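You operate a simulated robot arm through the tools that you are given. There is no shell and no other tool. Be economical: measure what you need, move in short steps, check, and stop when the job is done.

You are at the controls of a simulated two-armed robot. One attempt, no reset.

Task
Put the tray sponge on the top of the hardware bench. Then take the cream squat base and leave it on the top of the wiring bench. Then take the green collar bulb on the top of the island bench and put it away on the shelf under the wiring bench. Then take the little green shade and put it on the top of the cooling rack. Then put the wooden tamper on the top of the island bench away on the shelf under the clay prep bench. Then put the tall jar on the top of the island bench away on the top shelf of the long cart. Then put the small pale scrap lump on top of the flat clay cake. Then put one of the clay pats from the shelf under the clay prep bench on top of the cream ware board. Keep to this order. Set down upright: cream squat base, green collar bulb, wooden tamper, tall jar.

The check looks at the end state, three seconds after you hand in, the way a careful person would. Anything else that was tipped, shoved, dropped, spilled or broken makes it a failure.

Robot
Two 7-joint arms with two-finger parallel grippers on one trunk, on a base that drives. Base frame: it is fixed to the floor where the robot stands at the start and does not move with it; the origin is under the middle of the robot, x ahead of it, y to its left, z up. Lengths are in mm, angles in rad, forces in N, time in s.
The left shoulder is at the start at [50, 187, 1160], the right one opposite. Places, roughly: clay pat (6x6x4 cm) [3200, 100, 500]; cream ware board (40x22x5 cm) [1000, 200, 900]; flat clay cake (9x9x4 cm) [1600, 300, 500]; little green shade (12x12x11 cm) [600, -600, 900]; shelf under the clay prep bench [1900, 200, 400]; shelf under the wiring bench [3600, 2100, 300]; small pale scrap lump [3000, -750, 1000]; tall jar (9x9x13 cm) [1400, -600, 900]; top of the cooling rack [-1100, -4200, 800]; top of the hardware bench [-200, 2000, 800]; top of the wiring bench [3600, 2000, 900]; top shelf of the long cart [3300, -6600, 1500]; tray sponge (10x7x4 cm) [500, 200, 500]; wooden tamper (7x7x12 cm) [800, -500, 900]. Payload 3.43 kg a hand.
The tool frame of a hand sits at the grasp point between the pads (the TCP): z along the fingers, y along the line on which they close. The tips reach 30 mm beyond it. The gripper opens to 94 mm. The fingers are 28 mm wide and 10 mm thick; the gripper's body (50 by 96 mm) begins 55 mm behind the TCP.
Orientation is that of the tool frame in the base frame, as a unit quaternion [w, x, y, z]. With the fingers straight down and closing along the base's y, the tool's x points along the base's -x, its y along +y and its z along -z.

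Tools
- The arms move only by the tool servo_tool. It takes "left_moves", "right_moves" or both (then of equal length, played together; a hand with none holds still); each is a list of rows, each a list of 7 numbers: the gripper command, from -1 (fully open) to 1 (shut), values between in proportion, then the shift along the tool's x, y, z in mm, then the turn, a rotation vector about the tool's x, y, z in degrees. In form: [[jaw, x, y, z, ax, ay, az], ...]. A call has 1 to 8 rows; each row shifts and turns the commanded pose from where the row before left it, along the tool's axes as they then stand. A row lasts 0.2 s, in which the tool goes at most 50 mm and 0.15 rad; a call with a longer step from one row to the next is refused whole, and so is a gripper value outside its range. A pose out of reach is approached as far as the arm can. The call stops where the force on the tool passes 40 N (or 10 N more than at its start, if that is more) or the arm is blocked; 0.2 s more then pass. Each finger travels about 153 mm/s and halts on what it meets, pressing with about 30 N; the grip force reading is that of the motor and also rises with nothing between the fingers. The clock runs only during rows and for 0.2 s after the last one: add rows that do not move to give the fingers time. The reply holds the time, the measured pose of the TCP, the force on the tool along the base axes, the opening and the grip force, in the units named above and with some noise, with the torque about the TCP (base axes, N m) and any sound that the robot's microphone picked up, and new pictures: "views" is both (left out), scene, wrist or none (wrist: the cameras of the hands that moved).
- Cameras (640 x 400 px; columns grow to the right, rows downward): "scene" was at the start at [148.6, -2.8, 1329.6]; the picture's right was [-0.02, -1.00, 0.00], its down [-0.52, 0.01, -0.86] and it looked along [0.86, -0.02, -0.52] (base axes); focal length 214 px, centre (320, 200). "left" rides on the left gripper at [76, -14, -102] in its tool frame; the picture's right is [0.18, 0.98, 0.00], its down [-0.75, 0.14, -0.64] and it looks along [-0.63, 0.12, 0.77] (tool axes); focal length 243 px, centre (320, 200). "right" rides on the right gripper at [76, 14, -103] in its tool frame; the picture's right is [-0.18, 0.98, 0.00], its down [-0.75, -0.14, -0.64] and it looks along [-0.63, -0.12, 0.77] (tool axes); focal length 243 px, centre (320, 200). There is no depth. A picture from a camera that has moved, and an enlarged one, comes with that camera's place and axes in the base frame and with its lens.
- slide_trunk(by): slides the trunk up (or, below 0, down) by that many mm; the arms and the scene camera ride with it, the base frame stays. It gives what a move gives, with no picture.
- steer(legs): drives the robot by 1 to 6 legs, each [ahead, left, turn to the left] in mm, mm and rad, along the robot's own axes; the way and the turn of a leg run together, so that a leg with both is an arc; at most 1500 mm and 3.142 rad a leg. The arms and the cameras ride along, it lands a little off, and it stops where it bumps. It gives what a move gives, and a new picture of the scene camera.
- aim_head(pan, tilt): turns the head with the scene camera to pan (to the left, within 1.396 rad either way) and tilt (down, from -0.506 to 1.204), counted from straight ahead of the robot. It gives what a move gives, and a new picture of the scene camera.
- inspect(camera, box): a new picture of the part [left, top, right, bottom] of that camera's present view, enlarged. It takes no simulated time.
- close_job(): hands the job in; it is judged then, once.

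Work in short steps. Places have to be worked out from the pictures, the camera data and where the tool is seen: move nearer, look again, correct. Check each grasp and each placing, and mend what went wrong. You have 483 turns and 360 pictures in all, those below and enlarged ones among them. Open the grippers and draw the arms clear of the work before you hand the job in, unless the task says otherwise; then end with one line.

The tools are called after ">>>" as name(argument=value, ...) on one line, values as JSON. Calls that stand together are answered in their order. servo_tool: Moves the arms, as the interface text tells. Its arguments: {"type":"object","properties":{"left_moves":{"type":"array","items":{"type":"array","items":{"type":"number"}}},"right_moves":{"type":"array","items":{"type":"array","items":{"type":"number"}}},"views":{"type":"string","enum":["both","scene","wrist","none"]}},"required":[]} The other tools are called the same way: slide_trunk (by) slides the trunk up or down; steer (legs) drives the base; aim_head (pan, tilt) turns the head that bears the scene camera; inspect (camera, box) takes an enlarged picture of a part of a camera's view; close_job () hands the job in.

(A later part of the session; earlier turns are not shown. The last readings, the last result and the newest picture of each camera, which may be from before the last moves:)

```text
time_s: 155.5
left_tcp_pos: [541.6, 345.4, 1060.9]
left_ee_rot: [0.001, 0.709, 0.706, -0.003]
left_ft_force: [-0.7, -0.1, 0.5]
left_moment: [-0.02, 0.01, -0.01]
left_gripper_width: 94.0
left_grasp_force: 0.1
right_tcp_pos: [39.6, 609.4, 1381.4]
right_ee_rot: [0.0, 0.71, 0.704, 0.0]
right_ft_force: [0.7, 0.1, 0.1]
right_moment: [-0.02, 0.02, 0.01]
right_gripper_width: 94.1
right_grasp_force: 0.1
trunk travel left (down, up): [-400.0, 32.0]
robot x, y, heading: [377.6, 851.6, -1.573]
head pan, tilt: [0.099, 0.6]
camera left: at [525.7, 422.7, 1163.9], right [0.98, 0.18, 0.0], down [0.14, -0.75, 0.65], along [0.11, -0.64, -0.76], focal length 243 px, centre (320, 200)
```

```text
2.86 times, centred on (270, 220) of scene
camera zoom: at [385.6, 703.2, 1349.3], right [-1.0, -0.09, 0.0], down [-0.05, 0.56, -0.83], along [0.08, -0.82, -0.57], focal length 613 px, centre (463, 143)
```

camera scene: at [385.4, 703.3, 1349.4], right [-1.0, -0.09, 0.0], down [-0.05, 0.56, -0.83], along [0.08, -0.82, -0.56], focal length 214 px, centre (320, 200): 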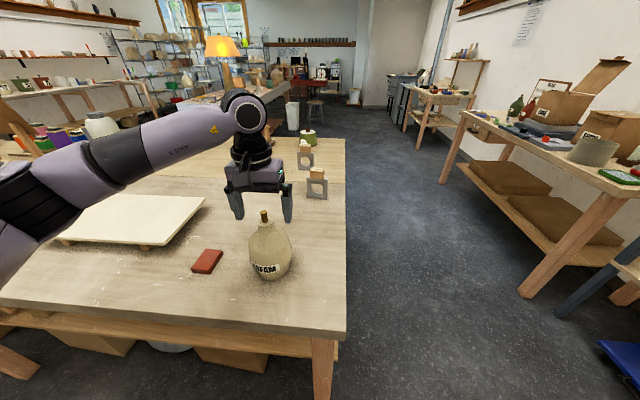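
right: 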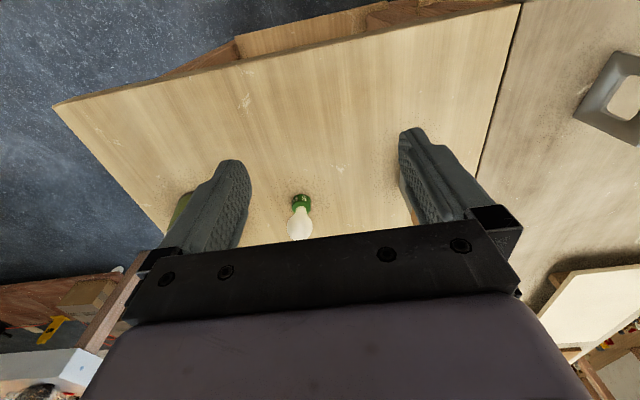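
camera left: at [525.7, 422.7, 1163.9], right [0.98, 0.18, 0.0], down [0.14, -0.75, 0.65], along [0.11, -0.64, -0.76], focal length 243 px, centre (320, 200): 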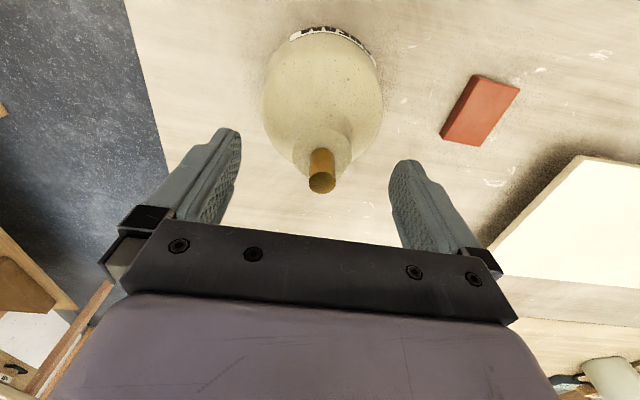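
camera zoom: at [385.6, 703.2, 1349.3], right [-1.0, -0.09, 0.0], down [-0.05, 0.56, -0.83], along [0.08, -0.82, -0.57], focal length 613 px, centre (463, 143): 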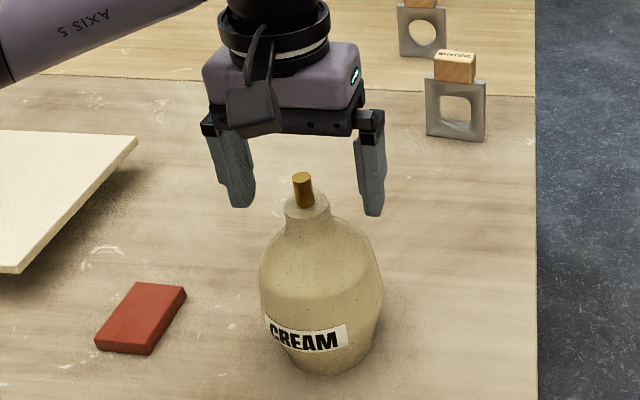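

The tool axis lines up with the rod/neck. Lower 20 mm and close on the neck.

>>> servo_tool(left_moves=[[-1, 0, 1, 12, 0, 0, 0], [-1, 0, 1, 9, 0, 0, 0], [0, 0, 0, 0, 0, 0, 0], [1, 0, 0, 0, 0, 0, 0], [1, 0, 0, 0, 0, 0, 0], [1, 0, 0, 0, 0, 0, 0]], views="both")

```text
time_s: 156.9
left_tcp_pos: [542.0, 347.0, 1042.6]
left_ee_rot: [0.003, 0.709, 0.706, -0.006]
left_ft_force: [-0.5, -3.5, 28.4]
left_moment: [-0.01, 0.24, 0.08]
left_gripper_width: 43.5
left_grasp_force: 30.2
right_tcp_pos: [38.2, 611.5, 1380.8]
right_ee_rot: [0.001, 0.709, 0.705, 0.0]
right_ft_force: [-0.5, 0.3, 1.0]
right_moment: [-0.01, -0.02, -0.01]
right_gripper_width: 94.3
right_grasp_force: 0.2
trunk travel left (down, up): [-400.0, 32.0]
robot x, y, heading: [375.1, 852.5, -1.574]
head pan, tilt: [0.099, 0.6]
camera scene: at [384.5, 705.1, 1349.9], right [-1.0, -0.09, 0.0], down [-0.05, 0.56, -0.83], along [0.08, -0.82, -0.56], focal length 214 px, centre (320, 200)
camera left: at [527.5, 424.8, 1146.0], right [0.98, 0.18, -0.01], down [0.14, -0.74, 0.65], along [0.11, -0.64, -0.76], focal length 243 px, centre (320, 200)
```

scene: 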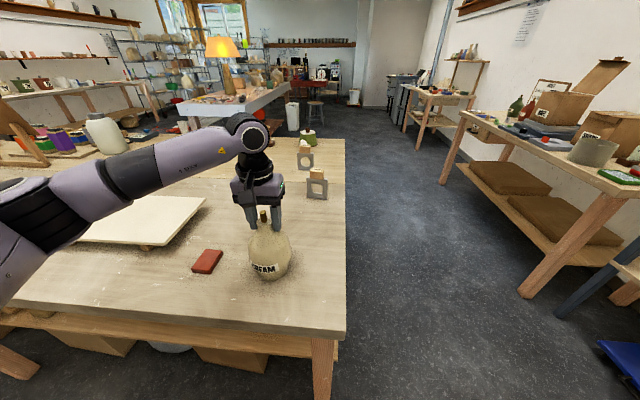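
left: 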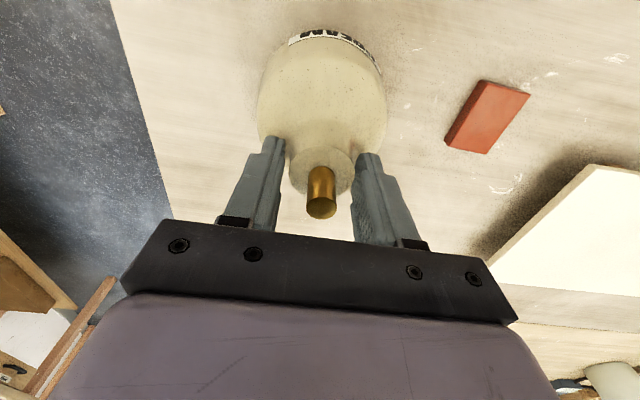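

The tips wedge on the shoulder (28 N up). Open slightly, rise 7 mm, and re-close on the straight neck.

>>> servo_tool(left_moves=[[0.2, 0, 0, 0, 0, 0, 0], [0.2, 0, 0, -8, 0, 0, 0], [1, 0, 0, 0, 0, 0, 0], [1, 0, 0, 0, 0, 0, 0], [1, 0, 0, 0, 0, 0, 0]], views="wrist")

```text
time_s: 158.1
left_tcp_pos: [542.8, 347.2, 1047.7]
left_ee_rot: [0.001, 0.709, 0.705, -0.001]
left_ft_force: [-2.8, 2.0, 4.2]
left_moment: [0.15, 0.1, 0.09]
left_gripper_width: 39.0
left_grasp_force: 30.1
right_tcp_pos: [38.4, 610.1, 1380.8]
right_ee_rot: [0.0, 0.71, 0.704, 0.0]
right_ft_force: [0.4, -0.1, -0.7]
right_moment: [0.03, -0.01, -0.01]
right_gripper_width: 94.0
right_grasp_force: 0.1
trunk travel left (down, up): [-400.0, 32.0]
robot x, y, heading: [376.8, 850.8, -1.579]
head pan, tilt: [0.099, 0.6]
camera left: at [527.5, 424.3, 1149.9], right [0.98, 0.18, 0.0], down [0.14, -0.75, 0.65], along [0.12, -0.63, -0.76], focal length 243 px, centre (320, 200)
```

left: 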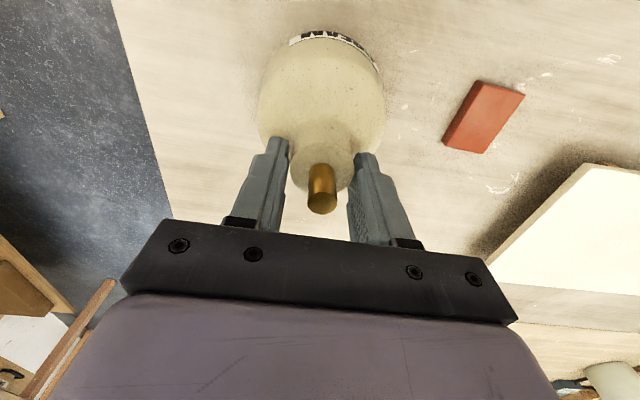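

39.0 mm – on the neck. Lift gently and check.

>>> servo_tool(left_moves=[[1, 0, 0, -10, 0, 0, 0], [1, 0, 0, -15, 0, 0, 0], [1, 0, 0, -25, 0, 0, 0], [1, 0, 0, -25, 0, 0, 0]], views="both")

```text
time_s: 159.1
left_tcp_pos: [541.0, 344.5, 1124.4]
left_ee_rot: [0.0, 0.708, 0.706, -0.002]
left_ft_force: [-0.1, 0.4, -7.7]
left_moment: [-0.07, 0.0, 0.0]
left_gripper_width: 34.3
left_grasp_force: 29.7
right_tcp_pos: [38.3, 609.9, 1382.3]
right_ee_rot: [0.0, 0.71, 0.704, 0.0]
right_ft_force: [-0.4, -0.6, -0.4]
right_moment: [-0.02, -0.04, 0.02]
right_gripper_width: 94.1
right_grasp_force: 0.1
trunk travel left (down, up): [-400.0, 32.0]
robot x, y, heading: [377.5, 849.2, -1.575]
head pan, tilt: [0.099, 0.6]
camera scene: at [385.4, 702.9, 1349.2], right [-1.0, -0.09, 0.0], down [-0.05, 0.56, -0.82], along [0.08, -0.82, -0.57], focal length 214 px, centre (320, 200)
camera left: at [526.5, 422.4, 1226.8], right [0.98, 0.18, 0.0], down [0.14, -0.75, 0.65], along [0.11, -0.64, -0.76], focal length 243 px, centre (320, 200)
```

scene: 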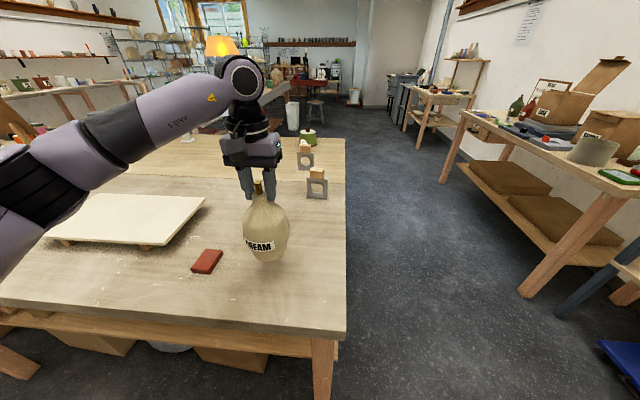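
left: 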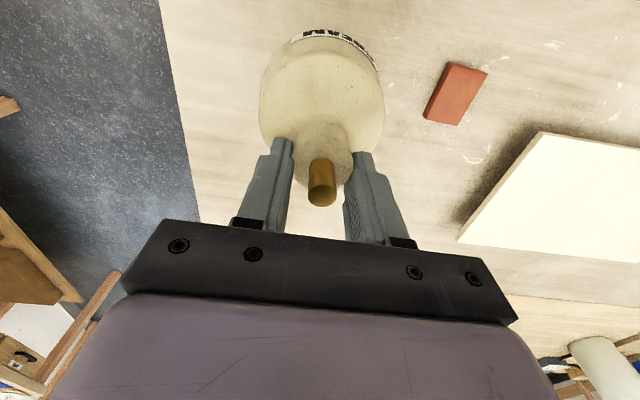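

Holding (7.7 N weight). Raise a bit more, back off the bench, turn to +x and drive along the aisle.

>>> servo_tool(left_moves=[[1, 0, 0, -25, 0, 0, 0], [1, 0, 0, -25, 0, 0, 0]], views="none")

>>> steer(legs=[[-230, 0, 0], [0, 0, 1.575]])

>>> aim_head(pan=0.3, tilt=0.35)

```text
time_s: 159.7
left_tcp_pos: [541.7, 344.3, 1174.7]
left_ee_rot: [0.001, 0.708, 0.706, -0.003]
left_ft_force: [-0.3, 0.5, -8.9]
left_moment: [-0.02, 0.0, -0.02]
left_gripper_width: 34.3
left_grasp_force: 30.0
right_tcp_pos: [38.4, 608.3, 1380.1]
right_ee_rot: [0.0, 0.709, 0.705, 0.0]
right_ft_force: [0.3, 0.4, 0.0]
right_moment: [0.02, 0.02, -0.01]
right_gripper_width: 94.1
right_grasp_force: 0.1
trunk travel left (down, up): [-400.0, 32.0]
robot x, y, heading: [374.9, 848.3, -1.581]
head pan, tilt: [0.099, 0.6]
```

```text
time_s: 165.2
left_tcp_pos: [887.5, 1236.1, 1175.1]
left_ee_rot: [0.003, 0.012, 1.0, -0.002]
left_ft_force: [-0.7, -0.4, -7.6]
left_moment: [-0.01, -0.08, 0.04]
left_gripper_width: 34.4
left_grasp_force: 30.3
right_tcp_pos: [612.9, 739.5, 1382.3]
right_ee_rot: [0.0, 0.014, 1.0, 0.0]
right_ft_force: [-0.1, -0.5, -0.7]
right_moment: [-0.03, -0.01, -0.02]
right_gripper_width: 94.2
right_grasp_force: 0.1
trunk travel left (down, up): [-400.0, 32.0]
robot x, y, heading: [378.4, 1085.0, -0.03]
head pan, tilt: [0.099, 0.6]
camera scene: at [526.1, 1087.2, 1349.2], right [0.07, -1.0, 0.0], down [-0.56, -0.04, -0.82], along [0.82, 0.06, -0.57], focal length 214 px, centre (320, 200)
```

scene: 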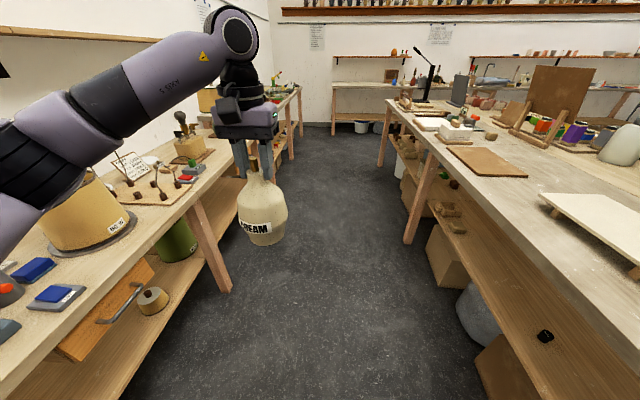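

```text
time_s: 166.0
left_tcp_pos: [887.7, 1236.6, 1175.2]
left_ee_rot: [0.002, 0.012, 1.0, -0.001]
left_ft_force: [0.0, 1.0, -8.0]
left_moment: [0.03, -0.04, 0.02]
left_gripper_width: 34.5
left_grasp_force: 30.3
right_tcp_pos: [612.2, 740.2, 1381.3]
right_ee_rot: [-0.001, 0.015, 1.0, 0.0]
right_ft_force: [-0.3, -0.6, 0.2]
right_moment: [-0.02, -0.02, -0.02]
right_gripper_width: 93.9
right_grasp_force: 0.1
trunk travel left (down, up): [-400.0, 32.0]
robot x, y, heading: [378.0, 1082.5, -0.027]
head pan, tilt: [0.3, 0.351]
camera scene: at [527.6, 1105.8, 1371.9], right [0.27, -0.96, 0.0], down [-0.33, -0.09, -0.94], along [0.9, 0.25, -0.34], focal length 214 px, centre (320, 200)
```

scene: 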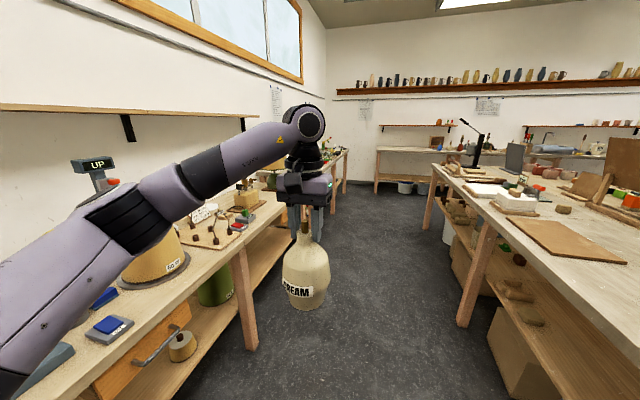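

Aisle is clear. Drive ahead 1500 mm, keeping right-of-centre.

>>> steer(legs=[[0, -60, 0.03], [1500, 0, 0]])

>>> aim_head(pan=0.6, tilt=0.45)

```text
time_s: 174.0
left_tcp_pos: [2400.1, 1184.7, 1174.9]
left_ee_rot: [0.001, 0.001, 1.0, -0.001]
left_ft_force: [0.0, -0.2, -8.3]
left_moment: [-0.03, -0.05, -0.03]
left_gripper_width: 34.3
left_grasp_force: 30.3
right_tcp_pos: [2136.5, 681.1, 1381.5]
right_ee_rot: [0.0, 0.003, 1.0, 0.001]
right_ft_force: [-0.8, -0.4, -0.5]
right_moment: [-0.01, -0.04, 0.0]
right_gripper_width: 93.8
right_grasp_force: 0.0
trunk travel left (down, up): [-400.0, 32.0]
robot x, y, heading: [1894.7, 1020.0, -0.006]
head pan, tilt: [0.3, 0.351]
camera scene: at [2043.0, 1046.4, 1372.0], right [0.29, -0.96, 0.0], down [-0.33, -0.1, -0.94], along [0.9, 0.27, -0.34], focal length 214 px, centre (320, 200)
```

scene: 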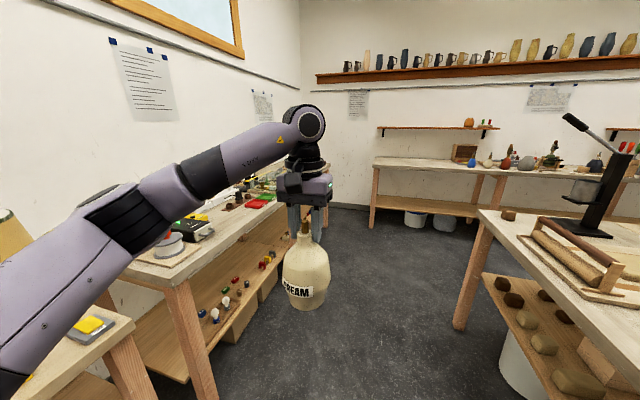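

```text
time_s: 174.8
left_tcp_pos: [2400.1, 1184.5, 1173.9]
left_ee_rot: [0.003, 0.002, 1.0, -0.002]
left_ft_force: [-0.6, 0.4, -8.1]
left_moment: [-0.03, -0.03, -0.03]
left_gripper_width: 34.2
left_grasp_force: 29.8
right_tcp_pos: [2136.4, 683.0, 1380.9]
right_ee_rot: [0.0, 0.003, 1.0, 0.0]
right_ft_force: [0.6, 0.2, 0.1]
right_moment: [-0.02, -0.01, 0.0]
right_gripper_width: 94.1
right_grasp_force: 0.1
trunk travel left (down, up): [-400.0, 32.0]
robot x, y, heading: [1894.7, 1022.6, -0.005]
head pan, tilt: [0.6, 0.45]
camera scene: at [2029.9, 1070.8, 1362.8], right [0.56, -0.83, 0.0], down [-0.36, -0.24, -0.9], along [0.75, 0.5, -0.44], focal length 214 px, centre (320, 200)
```

scene: 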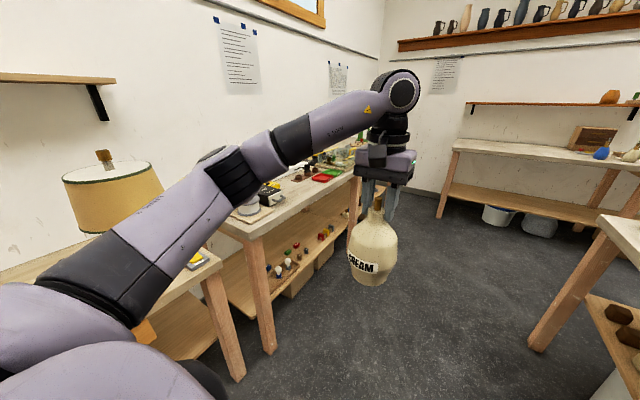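

The next bench is the wiring bench (its shelf holds collar bulbs). Drive ahead and turn to face it.

>>> steer(legs=[[1300, 0, 0], [0, 0, 1.575]])

>>> aim_head(pan=0.0, tilt=0.55)

```text
time_s: 185.3
left_tcp_pos: [3055.0, 1520.7, 1174.3]
left_ee_rot: [-0.002, 0.71, -0.704, -0.001]
left_ft_force: [0.2, -0.1, -8.3]
left_moment: [0.01, 0.02, -0.02]
left_gripper_width: 34.6
left_grasp_force: 30.0
right_tcp_pos: [3560.0, 1264.3, 1381.1]
right_ee_rot: [0.001, 0.709, -0.705, 0.0]
right_ft_force: [0.1, -0.9, -0.1]
right_moment: [0.0, 0.01, -0.03]
right_gripper_width: 93.9
right_grasp_force: 0.1
trunk travel left (down, up): [-400.0, 32.0]
robot x, y, heading: [3225.1, 1016.3, 1.578]
head pan, tilt: [0.6, 0.45]
camera scene: at [3171.6, 1152.0, 1362.8], right [0.82, 0.57, 0.0], down [0.25, -0.36, -0.9], along [-0.51, 0.74, -0.44], focal length 214 px, centre (320, 200)
```

scene: 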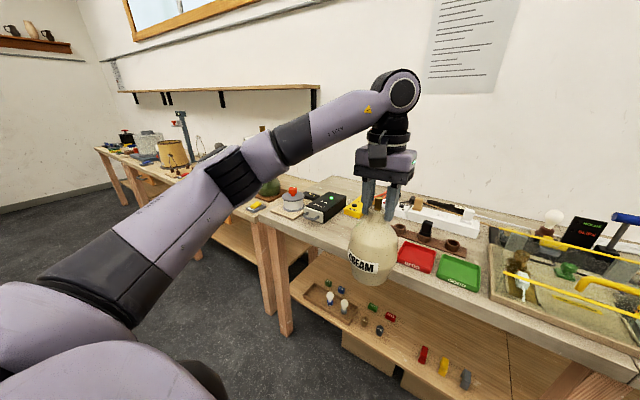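

```text
time_s: 186.3
left_tcp_pos: [3053.4, 1521.7, 1174.9]
left_ee_rot: [-0.003, 0.71, -0.704, -0.002]
left_ft_force: [-0.1, -0.2, -7.6]
left_moment: [0.04, -0.03, 0.02]
left_gripper_width: 34.2
left_grasp_force: 30.0
right_tcp_pos: [3559.9, 1263.4, 1381.9]
right_ee_rot: [0.001, 0.709, -0.706, 0.0]
right_ft_force: [-0.6, 0.6, -0.5]
right_moment: [-0.02, -0.02, 0.03]
right_gripper_width: 93.9
right_grasp_force: 0.0
trunk travel left (down, up): [-400.0, 32.0]
robot x, y, heading: [3225.1, 1016.5, 1.58]
head pan, tilt: [0.0, 0.55]
camera scene: at [3223.4, 1166.2, 1353.7], right [1.0, 0.01, 0.0], down [0.0, -0.52, -0.85], along [-0.01, 0.85, -0.52], focal length 214 px, centre (320, 200)
```

scene: 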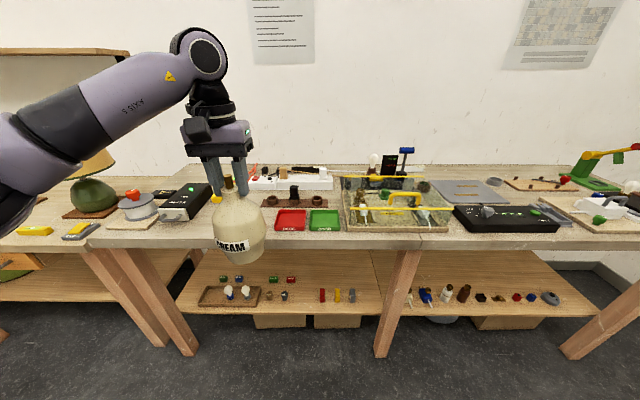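

Zoom to find a free spot on the bench top.

>>> inspect(camera="scene", box=[90, 150, 350, 260])

>>> inspect(camera="scene", box=[330, 140, 640, 320])

```text
2.46 times, centred on (220, 205) of scene
camera zoom: at [3223.4, 1166.2, 1353.7], right [1.0, 0.01, 0.0], down [0.0, -0.52, -0.85], along [-0.01, 0.85, -0.52], focal length 528 px, centre (566, 188)
```

zoom: 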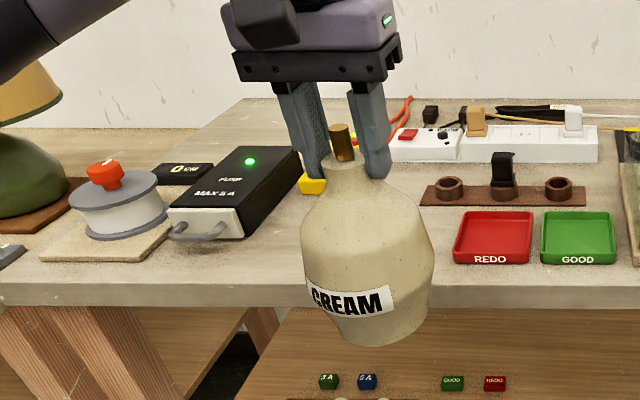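

```text
2.06 times, centred on (485, 230) of scene
camera zoom: at [3223.4, 1166.2, 1353.7], right [1.0, 0.01, 0.0], down [0.0, -0.52, -0.85], along [-0.01, 0.85, -0.52], focal length 443 px, centre (-21, 138)
```

zoom: 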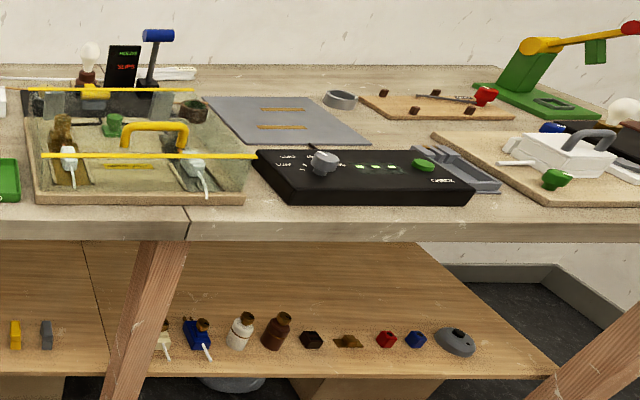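

Free area ≈ x 2760–3040, y 1710–1930. Drive so the base ends over (2895, 1815).

>>> steer(legs=[[0, 159, 0], [292, 0, 0]])

>>> servo_tool(left_moves=[[1, 0, 0, 0, 0, 0, 0]], views="wrist")

```text
time_s: 189.3
left_tcp_pos: [2890.8, 1812.0, 1173.4]
left_ee_rot: [-0.002, 0.712, -0.702, -0.001]
left_ft_force: [0.1, 1.3, -8.1]
left_moment: [0.03, 0.0, 0.01]
left_gripper_width: 34.4
left_grasp_force: 30.4
right_tcp_pos: [3397.0, 1556.2, 1381.0]
right_ee_rot: [0.0, 0.71, -0.704, 0.001]
right_ft_force: [-0.6, -0.2, 1.0]
right_moment: [0.02, -0.01, 0.02]
right_gripper_width: 94.1
right_grasp_force: 0.0
trunk travel left (down, up): [-400.0, 32.0]
robot x, y, heading: [3061.9, 1306.6, 1.578]
head pan, tilt: [0.0, 0.55]
camera scene: at [3061.7, 1457.1, 1353.6], right [1.0, 0.01, 0.0], down [0.0, -0.52, -0.85], along [-0.01, 0.85, -0.52], focal length 214 px, centre (320, 200)
```

scene: 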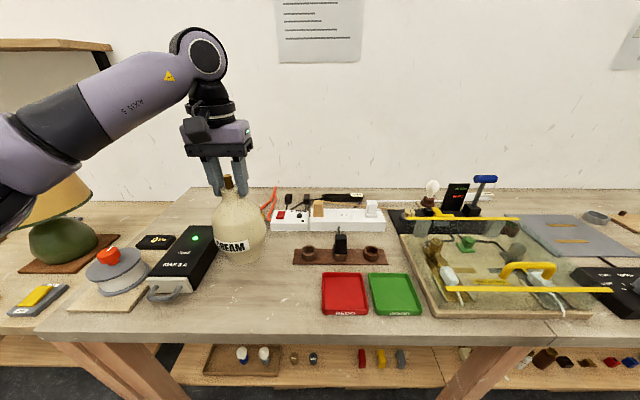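

```text
time_s: 189.8
left_tcp_pos: [2891.6, 1810.1, 1173.4]
left_ee_rot: [-0.002, 0.711, -0.704, -0.001]
left_ft_force: [0.6, -0.7, -8.6]
left_moment: [0.01, -0.02, -0.02]
left_gripper_width: 34.5
left_grasp_force: 29.6
right_tcp_pos: [3397.5, 1554.4, 1381.6]
right_ee_rot: [0.0, 0.709, -0.705, 0.0]
right_ft_force: [0.0, -0.9, -0.3]
right_moment: [-0.01, 0.0, -0.02]
right_gripper_width: 94.1
right_grasp_force: 0.1
trunk travel left (down, up): [-400.0, 32.0]
robot x, y, heading: [3060.6, 1307.3, 1.58]
head pan, tilt: [0.0, 0.55]
camera left: at [2905.8, 1735.7, 1276.3], right [-0.98, -0.19, 0.0], down [-0.15, 0.75, 0.64], along [-0.12, 0.63, -0.76], focal length 243 px, centre (320, 200)
```

left: 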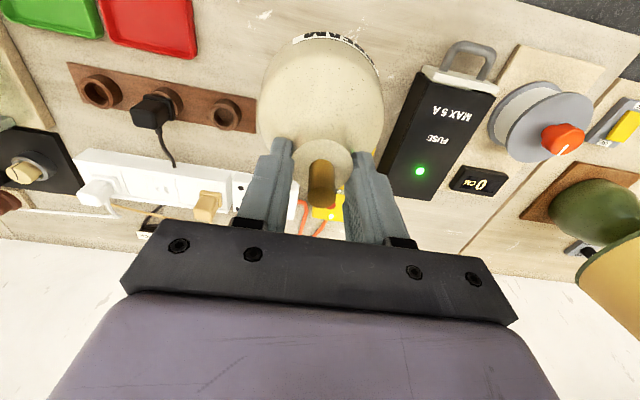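

Spot is clear; shift 15 mm right and descend, slowly near the end.

>>> servo_tool(left_moves=[[1, 0, -15, 0, 0, 0, 0], [1, 0, 0, 25, 0, 0, 0], [1, 0, 0, 25, 0, 0, 0], [1, 0, 0, 0, 0, 0, 0]], views="scene")

```text
time_s: 190.8
left_tcp_pos: [2906.9, 1812.8, 1123.9]
left_ee_rot: [-0.001, 0.711, -0.703, -0.002]
left_ft_force: [-0.7, -0.2, -7.6]
left_moment: [0.02, 0.0, 0.0]
left_gripper_width: 34.3
left_grasp_force: 29.7
right_tcp_pos: [3398.2, 1554.9, 1381.3]
right_ee_rot: [0.0, 0.71, -0.704, 0.001]
right_ft_force: [-0.1, 0.8, -0.5]
right_moment: [0.01, 0.03, -0.01]
right_gripper_width: 94.0
right_grasp_force: 0.2
trunk travel left (down, up): [-400.0, 32.0]
robot x, y, heading: [3063.3, 1310.5, 1.583]
head pan, tilt: [0.0, 0.55]
camera scene: at [3061.7, 1456.4, 1353.8], right [1.0, 0.01, 0.0], down [0.0, -0.52, -0.85], along [-0.01, 0.85, -0.52], focal length 214 px, centre (320, 200)
```

scene: 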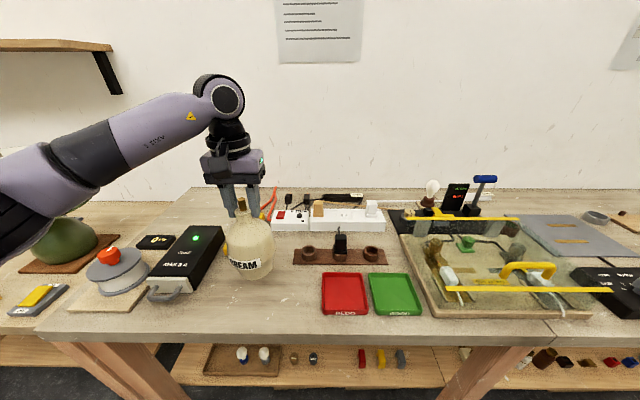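

>>> servo_tool(left_moves=[[1, 0, 0, 10, 0, 0, 0], [1, 0, 0, 8, 0, 0, 0], [1, 0, 0, 6, 0, 0, 0], [1, 0, 0, 5, 0, 0, 0], [1, 0, 0, 5, 0, 0, 0], [1, 0, 0, 5, 0, 0, 0], [1, 0, 0, 5, 0, 0, 0], [1, 0, 0, 5, 0, 0, 0]], views="scene")

```text
time_s: 192.6
left_tcp_pos: [2905.4, 1812.1, 1075.1]
left_ee_rot: [-0.003, 0.711, -0.704, -0.002]
left_ft_force: [0.2, 0.7, -8.1]
left_moment: [0.0, -0.04, -0.03]
left_gripper_width: 34.2
left_grasp_force: 30.1
right_tcp_pos: [3397.9, 1554.8, 1381.8]
right_ee_rot: [0.0, 0.71, -0.704, 0.0]
right_ft_force: [0.1, 0.3, 0.2]
right_moment: [0.0, -0.03, -0.05]
right_gripper_width: 93.9
right_grasp_force: 0.2
trunk travel left (down, up): [-400.0, 32.0]
robot x, y, heading: [3065.3, 1307.5, 1.58]
head pan, tilt: [0.0, 0.55]
camera scene: at [3061.7, 1456.5, 1353.7], right [1.0, 0.01, 0.0], down [0.0, -0.52, -0.85], along [-0.01, 0.85, -0.52], focal length 214 px, centre (320, 200)
```

scene: 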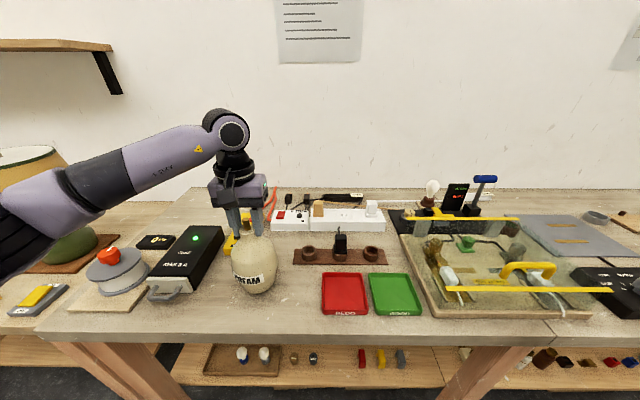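

Not touching yet; continue.

>>> servo_tool(left_moves=[[1, 0, 0, 5, 0, 0, 0], [1, 0, 0, 5, 0, 0, 0], [1, 0, 0, 5, 0, 0, 0], [1, 0, 0, 5, 0, 0, 0], [1, 0, 0, 5, 0, 0, 0], [1, 0, 0, 5, 0, 0, 0], [1, 0, 0, 5, 0, 0, 0], [1, 0, 0, 5, 0, 0, 0]], views="scene")

```text
time_s: 194.2
left_tcp_pos: [2906.5, 1811.3, 1052.3]
left_ee_rot: [-0.009, 0.711, -0.703, -0.005]
left_ft_force: [-0.8, -7.8, 14.0]
left_moment: [-0.76, 0.48, 0.13]
left_gripper_width: 34.3
left_grasp_force: 30.2
right_tcp_pos: [3398.6, 1552.9, 1380.5]
right_ee_rot: [-0.001, 0.71, -0.704, -0.001]
right_ft_force: [-0.6, -0.1, -0.1]
right_moment: [-0.02, 0.0, -0.01]
right_gripper_width: 93.8
right_grasp_force: 0.1
trunk travel left (down, up): [-400.0, 32.0]
robot x, y, heading: [3066.6, 1310.2, 1.583]
head pan, tilt: [0.0, 0.55]
stopped in row 7 (left hand): the force on the tool passed its limit (the readings are from after the stop); the commanded pose is now the measured one
camera scene: at [3062.0, 1454.2, 1354.0], right [1.0, 0.01, 0.0], down [0.0, -0.52, -0.85], along [-0.01, 0.85, -0.52], focal length 214 px, centre (320, 200)
```

scene: 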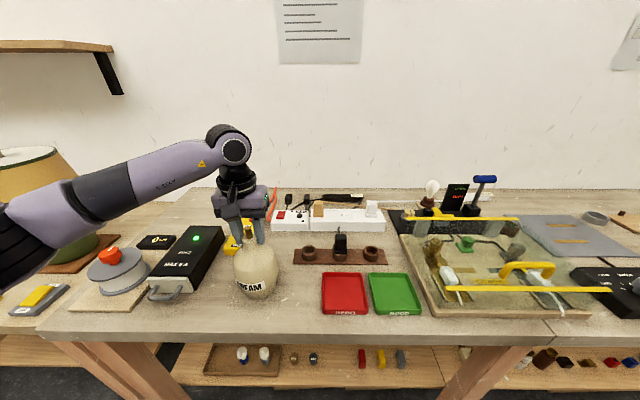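

Set down (bench z≈868). Ease 2 mm, open moderately and rise straight up.

>>> servo_tool(left_moves=[[1, 0, 0, -2, 0, 0, 0], [1, 0, 0, 0, 0, 0, 0], [-0.4, 0, 0, 0, 0, 0, 0], [-0.4, 0, 0, 0, 0, 0, 0], [-0.4, 0, 0, -20, 0, 0, 0], [-0.4, 0, 0, -40, 0, 0, 0], [-0.4, 0, 0, -45, 0, 0, 0], [-0.4, 0, 0, -45, 0, 0, 0]], views="both")

```text
time_s: 195.9
left_tcp_pos: [2905.5, 1808.4, 1203.1]
left_ee_rot: [-0.008, 0.711, -0.703, -0.005]
left_ft_force: [-0.6, 0.1, 0.6]
left_moment: [0.01, -0.01, -0.02]
left_gripper_width: 65.9
left_grasp_force: 0.0
right_tcp_pos: [3397.8, 1552.3, 1381.6]
right_ee_rot: [0.0, 0.71, -0.704, 0.0]
right_ft_force: [0.0, -1.0, -0.3]
right_moment: [0.0, 0.0, -0.01]
right_gripper_width: 94.2
right_grasp_force: 0.0
trunk travel left (down, up): [-400.0, 32.0]
robot x, y, heading: [3059.9, 1308.7, 1.583]
head pan, tilt: [0.0, 0.55]
camera scene: at [3062.2, 1455.1, 1353.9], right [1.0, 0.01, 0.0], down [0.0, -0.52, -0.85], along [-0.01, 0.85, -0.52], focal length 214 px, centre (320, 200)
camera left: at [2919.5, 1731.7, 1304.7], right [-0.98, -0.2, -0.01], down [-0.15, 0.74, 0.66], along [-0.12, 0.64, -0.76], focal length 243 px, centre (320, 200)
```

scene: 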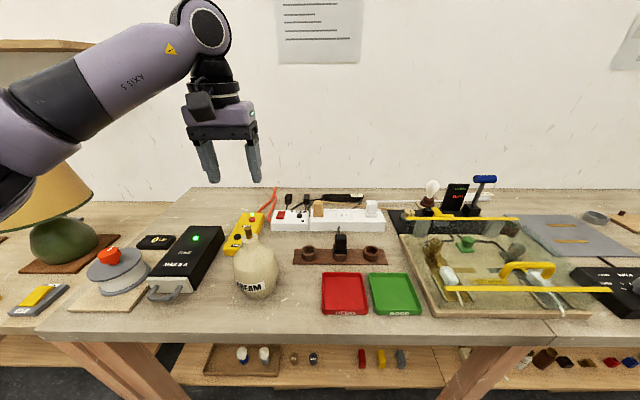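
left: 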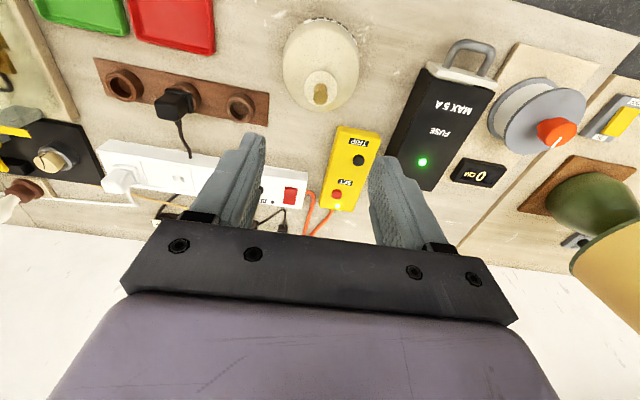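

Cream base is standing upright on the wiring bench. I note shelf below: z≈290, front edge y≈1790. Now drive to the front of the island bench for the green collar bulb.

>>> steer(legs=[[-290, 0, 0], [0, 1500, 0], [0, 1500, 0], [0, 500, 0], [0, 0, -1.58], [0, -1350, 0]])

>>> aim_head(pan=0.0, tilt=0.5)

```text
time_s: 225.0
left_tcp_pos: [-1.2, -209.5, 1202.3]
left_ee_rot: [0.008, -0.006, 1.0, -0.003]
left_ft_force: [0.1, 0.1, -0.2]
left_moment: [-0.03, 0.01, 0.01]
left_gripper_width: 66.2
left_grasp_force: 0.0
right_tcp_pos: [-256.9, -701.4, 1381.0]
right_ee_rot: [0.0, -0.004, 1.0, 0.001]
right_ft_force: [-0.4, 0.4, 0.4]
right_moment: [0.0, -0.01, -0.06]
right_gripper_width: 93.9
right_grasp_force: 0.1
trunk travel left (down, up): [-400.0, 32.0]
robot x, y, heading: [-504.4, -367.0, 0.007]
head pan, tilt: [0.0, 0.55]
camera scene: at [-354.1, -366.3, 1353.9], right [0.01, -1.0, 0.0], down [-0.52, 0.0, -0.85], along [0.85, 0.01, -0.52], focal length 214 px, centre (320, 200)
```

scene: 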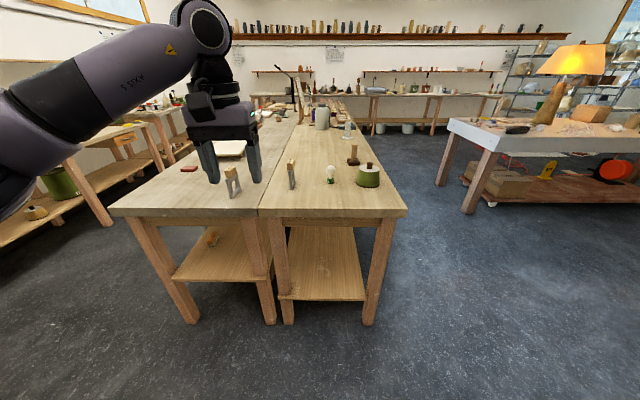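

```text
time_s: 225.7
left_tcp_pos: [-0.2, -210.3, 1202.2]
left_ee_rot: [0.009, -0.006, 1.0, -0.002]
left_ft_force: [0.3, 0.3, -0.4]
left_moment: [0.04, 0.02, 0.01]
left_gripper_width: 65.7
left_grasp_force: 0.0
right_tcp_pos: [-256.1, -701.9, 1381.4]
right_ee_rot: [0.0, -0.004, 1.0, 0.0]
right_ft_force: [0.1, -0.5, 0.4]
right_moment: [0.01, 0.04, 0.04]
right_gripper_width: 94.0
right_grasp_force: 0.0
trunk travel left (down, up): [-400.0, 32.0]
robot x, y, heading: [-499.3, -365.9, 0.007]
head pan, tilt: [0.0, 0.499]
camera scene: at [-352.9, -366.0, 1358.4], right [0.01, -1.0, 0.0], down [-0.48, 0.0, -0.88], along [0.88, 0.01, -0.48], focal length 214 px, centre (320, 200)
```

scene: 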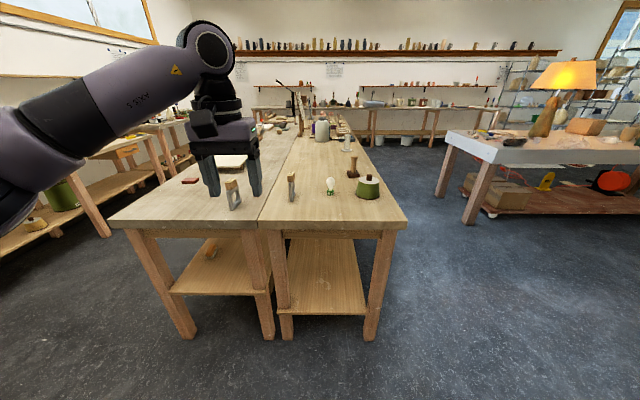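

Bulb ≈(617, −406). Prepare the right hand (forward, tilted 45°) and retract the left, still away from the bench.

>>> servo_tool(left_moves=[[-1, 20, 5, 0, 0, 0, 0], [-1, 20, 5, 0, 0, 0, 0], [-1, 20, 5, 0, 0, 0, 0], [-1, 20, 5, 0, 0, 0, 0], [-1, 20, 5, 0, 0, 0, 0], [-1, 20, 5, 0, 0, 0, 0], [-1, 20, 5, 0, 0, 0, 0], [-1, 20, 5, 0, 0, 0, 0]], right_moves=[[-1, -32, 19.5, 29, 0, 0, 0], [-1, -32, 19.5, 29, 0, 0, 0], [-1, -32, 19.5, 29, 0, 0, 0], [-1, -32, 19.5, 29, 0, 0, 0], [-1, -32, 19.5, 29, 0, 0, 0], [-1, -32, 19.5, 29, 0, 0, 0], [-1, -32, 19.5, 29, 0, 0, 0], [-1, -32, 19.5, 29, 0, 0, 0]], views="none")

>>> servo_tool(right_moves=[[-1, 0, 0, 0, 0, -7.5, 0], [-1, 0, 0, 0, 0, -7.5, 0], [-1, 0, 0, 0, 0, -7.5, 0], [-1, 0, 0, 0, 0, -7.5, 0], [-1, 0, 0, 0, 0, -7.5, 0], [-1, 0, 0, 0, 0, -7.5, 0]], views="none")

>>> steer(legs=[[0, 110, 0], [440, 0, 0]])

>>> servo_tool(right_moves=[[-1, 0, 0, 0, 0, 0, 0]], views="wrist")

```text
time_s: 227.4
left_tcp_pos: [-162.1, -170.9, 1198.2]
left_ee_rot: [0.009, -0.006, 1.0, -0.004]
left_ft_force: [0.3, -0.1, -1.2]
left_moment: [-0.03, -0.03, 0.03]
left_gripper_width: 94.0
left_grasp_force: 0.0
right_tcp_pos: [-14.4, -554.4, 1144.7]
right_ee_rot: [0.001, -0.002, 1.0, 0.0]
right_ft_force: [0.3, 0.2, 0.6]
right_moment: [-0.02, -0.05, 0.0]
right_gripper_width: 93.9
right_grasp_force: 0.0
right hand out of reach, approached as far as the arm can: row 8
trunk travel left (down, up): [-400.0, 32.0]
robot x, y, heading: [-506.6, -369.6, 0.005]
head pan, tilt: [0.0, 0.499]
```

```text
time_s: 228.8
left_tcp_pos: [-161.4, -170.7, 1198.6]
left_ee_rot: [0.009, -0.006, 1.0, -0.002]
left_ft_force: [-0.7, 0.3, 0.2]
left_moment: [0.0, 0.0, 0.03]
left_gripper_width: 93.9
left_grasp_force: 0.0
right_tcp_pos: [-12.8, -554.6, 1146.9]
right_ee_rot: [0.384, -0.003, 0.923, 0.002]
right_ft_force: [0.0, 0.4, 0.0]
right_moment: [0.01, -0.01, 0.03]
right_gripper_width: 94.0
right_grasp_force: 0.1
trunk travel left (down, up): [-400.0, 32.0]
robot x, y, heading: [-504.8, -365.9, 0.011]
head pan, tilt: [0.0, 0.499]
```

```text
time_s: 232.3
left_tcp_pos: [281.7, -61.8, 1198.0]
left_ee_rot: [0.009, -0.003, 1.0, -0.002]
left_ft_force: [-0.1, 1.3, 0.0]
left_moment: [0.03, 0.01, 0.03]
left_gripper_width: 94.1
left_grasp_force: 0.1
right_tcp_pos: [428.3, -447.5, 1145.9]
right_ee_rot: [0.382, 0.0, 0.924, 0.0]
right_ft_force: [-0.7, -0.8, -0.1]
right_moment: [-0.01, -0.02, -0.02]
right_gripper_width: 94.1
right_grasp_force: 0.0
trunk travel left (down, up): [-400.0, 32.0]
robot x, y, heading: [-58.8, -252.6, 0.004]
head pan, tilt: [0.0, 0.499]
camera scene: at [88.9, -256.7, 1358.4], right [0.0, -1.0, 0.0], down [-0.48, 0.0, -0.88], along [0.88, 0.0, -0.48], focal length 214 px, centre (320, 200)
```

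scene: 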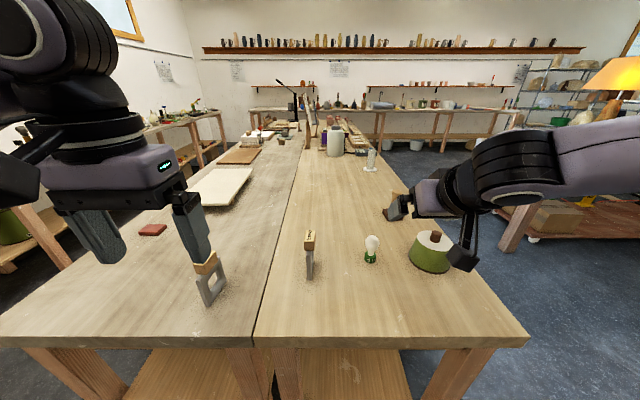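

```text
time_s: 232.7
left_tcp_pos: [281.7, -62.0, 1198.1]
left_ee_rot: [0.009, -0.003, 1.0, -0.004]
left_ft_force: [0.1, -0.9, -0.1]
left_moment: [-0.01, 0.0, 0.01]
left_gripper_width: 94.2
left_grasp_force: 0.1
right_tcp_pos: [426.7, -448.0, 1146.8]
right_ee_rot: [0.382, 0.0, 0.924, 0.0]
right_ft_force: [-0.3, -0.5, -0.2]
right_moment: [-0.01, -0.03, -0.01]
right_gripper_width: 94.1
right_grasp_force: 0.1
trunk travel left (down, up): [-400.0, 32.0]
robot x, y, heading: [-65.1, -256.0, 0.005]
head pan, tilt: [0.0, 0.499]
camera right: at [301.8, -433.9, 1165.5], right [0.13, 0.98, 0.13], down [0.08, -0.14, 0.99], along [0.99, -0.12, -0.1], focal length 243 px, centre (320, 200)
```

right: 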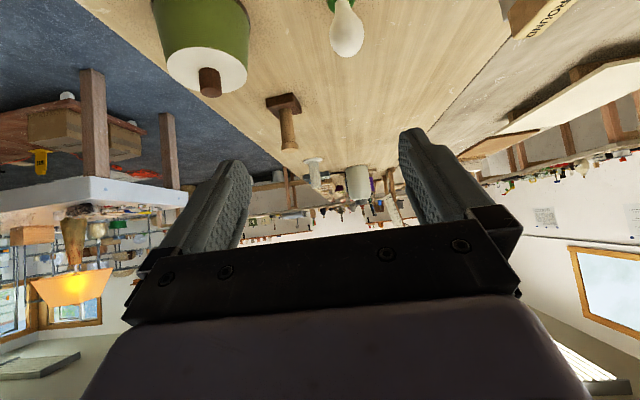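

Bulb ≈(589, −414), collar on bench, top z≈962. Move to a pre-grasp point along the 45° approach.

>>> servo_tool(right_moves=[[-1, 13, 8.5, 40, 0, 0, 0], [-1, 13, 8.5, 40, 0, 0, 0], [-1, 13, 8.5, 40, 0, 0, 0], [-1, 13, 8.5, 40, 0, 0, 0]], views="both")

```text
time_s: 233.7
left_tcp_pos: [280.0, -62.5, 1197.9]
left_ee_rot: [0.01, -0.002, 1.0, -0.002]
left_ft_force: [0.5, 0.2, 0.1]
left_moment: [0.0, -0.01, 0.03]
left_gripper_width: 94.0
left_grasp_force: 0.1
right_tcp_pos: [490.2, -432.9, 1010.8]
right_ee_rot: [0.384, -0.001, 0.923, 0.001]
right_ft_force: [0.0, -0.2, -0.6]
right_moment: [0.0, 0.0, -0.03]
right_gripper_width: 94.5
right_grasp_force: 0.1
right hand out of reach, approached as far as the arm can: row 4
trunk travel left (down, up): [-400.0, 32.0]
robot x, y, heading: [-64.1, -255.0, 0.005]
head pan, tilt: [0.0, 0.499]
camera scene: at [88.0, -256.9, 1358.5], right [0.0, -1.0, 0.0], down [-0.48, 0.0, -0.88], along [0.88, 0.0, -0.48], focal length 214 px, centre (320, 200)
camera right: at [364.8, -419.5, 1028.6], right [0.13, 0.98, 0.13], down [0.08, -0.14, 0.99], along [0.99, -0.12, -0.1], focal length 243 px, centre (320, 200)
```

scene: 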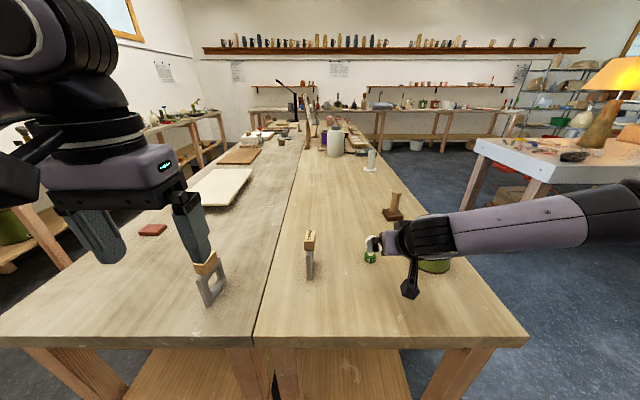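
right: 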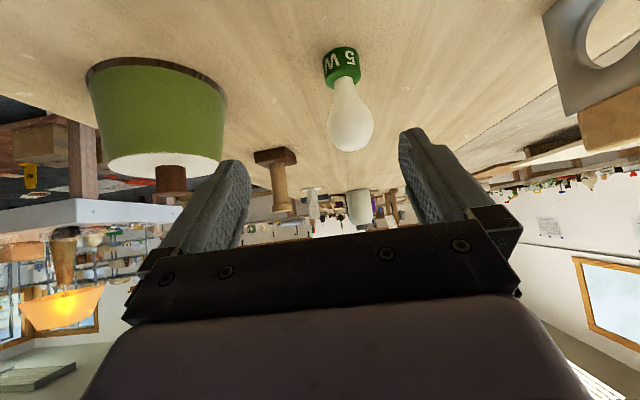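

Bulb refined ≈(589, −409), globe centre z≈939. I shift y, drive forward 60 mm, and will lower using the trunk.

>>> servo_tool(right_moves=[[-1, 0, 12, 0, 0, 0, 0], [-1, 0, 12, 0, 0, 0, 0]], views="none")

>>> steer(legs=[[58, 0, 0]])

>>> slide_trunk(by=-35)

>>> servo_tool(right_moves=[[-1, -14, 0, 14, 0, 0, 0], [-1, -14, 0, 14, 0, 0, 0]], views="wrist")

```text
time_s: 234.3
left_tcp_pos: [281.6, -61.6, 1198.8]
left_ee_rot: [0.009, -0.003, 1.0, -0.002]
left_ft_force: [0.4, 0.2, 0.0]
left_moment: [-0.01, -0.03, 0.01]
left_gripper_width: 93.9
left_grasp_force: 0.1
right_tcp_pos: [483.1, -424.7, 1017.1]
right_ee_rot: [0.382, -0.001, 0.924, 0.001]
right_ft_force: [-0.3, 0.8, -0.6]
right_moment: [0.0, 0.0, -0.01]
right_gripper_width: 94.0
right_grasp_force: 0.0
right hand out of reach, approached as far as the arm can: row 1, 2
trunk travel left (down, up): [-400.0, 32.0]
robot x, y, heading: [-61.7, -258.4, 0.0]
head pan, tilt: [0.0, 0.499]
```

```text
time_s: 235.3
left_tcp_pos: [340.1, -63.2, 1197.8]
left_ee_rot: [0.008, -0.003, 1.0, -0.002]
left_ft_force: [0.7, -0.5, -0.1]
left_moment: [0.03, 0.05, -0.05]
left_gripper_width: 94.0
left_grasp_force: 0.0
right_tcp_pos: [541.4, -424.4, 1016.6]
right_ee_rot: [0.383, -0.001, 0.924, 0.001]
right_ft_force: [0.5, -0.2, -0.6]
right_moment: [-0.02, -0.05, 0.01]
right_gripper_width: 94.0
right_grasp_force: 0.0
trunk travel left (down, up): [-400.0, 32.0]
robot x, y, heading: [-1.4, -255.3, 0.004]
head pan, tilt: [0.0, 0.499]
camera scene: at [146.7, -256.5, 1358.3], right [0.0, -1.0, 0.0], down [-0.48, 0.0, -0.88], along [0.88, 0.0, -0.48], focal length 214 px, centre (320, 200)
```

scene: 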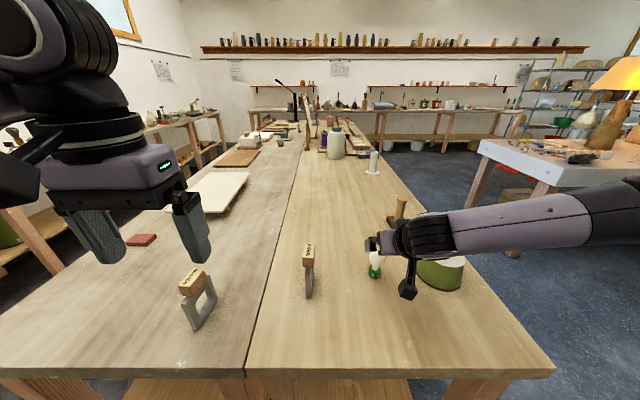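

```text
time_s: 236.1
left_tcp_pos: [338.3, -60.7, 1163.5]
left_ee_rot: [0.01, -0.003, 1.0, -0.002]
left_ft_force: [0.3, 1.2, 0.3]
left_moment: [0.0, 0.0, -0.01]
left_gripper_width: 94.4
left_grasp_force: 0.0
right_tcp_pos: [540.6, -424.2, 982.9]
right_ee_rot: [0.382, -0.001, 0.924, 0.002]
right_ft_force: [0.6, 0.2, 0.0]
right_moment: [0.01, 0.02, -0.01]
right_gripper_width: 94.1
right_grasp_force: 0.0
trunk travel left (down, up): [-365.0, 67.0]
robot x, y, heading: [-2.5, -254.5, -0.002]
head pan, tilt: [0.0, 0.499]
```

```text
time_s: 236.7
left_tcp_pos: [339.4, -62.0, 1162.9]
left_ee_rot: [0.009, -0.003, 1.0, -0.002]
left_ft_force: [-0.4, 0.3, 0.5]
left_moment: [0.0, 0.01, -0.01]
left_gripper_width: 94.0
left_grasp_force: 0.0
right_tcp_pos: [570.7, -437.9, 990.4]
right_ee_rot: [0.383, -0.001, 0.924, 0.002]
right_ft_force: [0.0, -0.5, 0.0]
right_moment: [-0.01, 0.02, 0.02]
right_gripper_width: 94.0
right_grasp_force: 0.2
right hand out of reach, approached as far as the arm can: row 1, 2
trunk travel left (down, up): [-365.0, 67.0]
robot x, y, heading: [-5.0, -254.7, 0.007]
head pan, tilt: [0.0, 0.499]
camera right: at [445.8, -424.6, 1009.1], right [0.13, 0.98, 0.13], down [0.08, -0.14, 0.99], along [0.99, -0.11, -0.1], focal length 243 px, centre (320, 200)
```

right: 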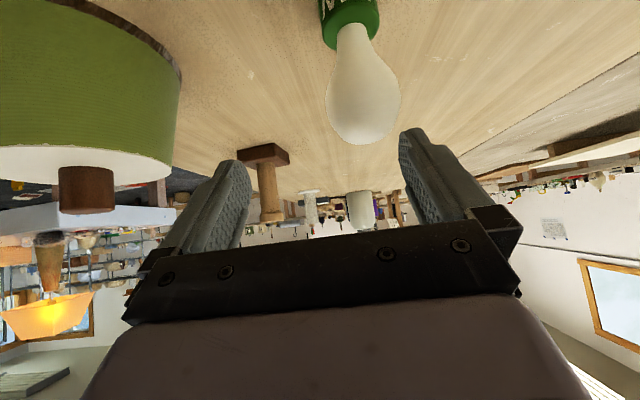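

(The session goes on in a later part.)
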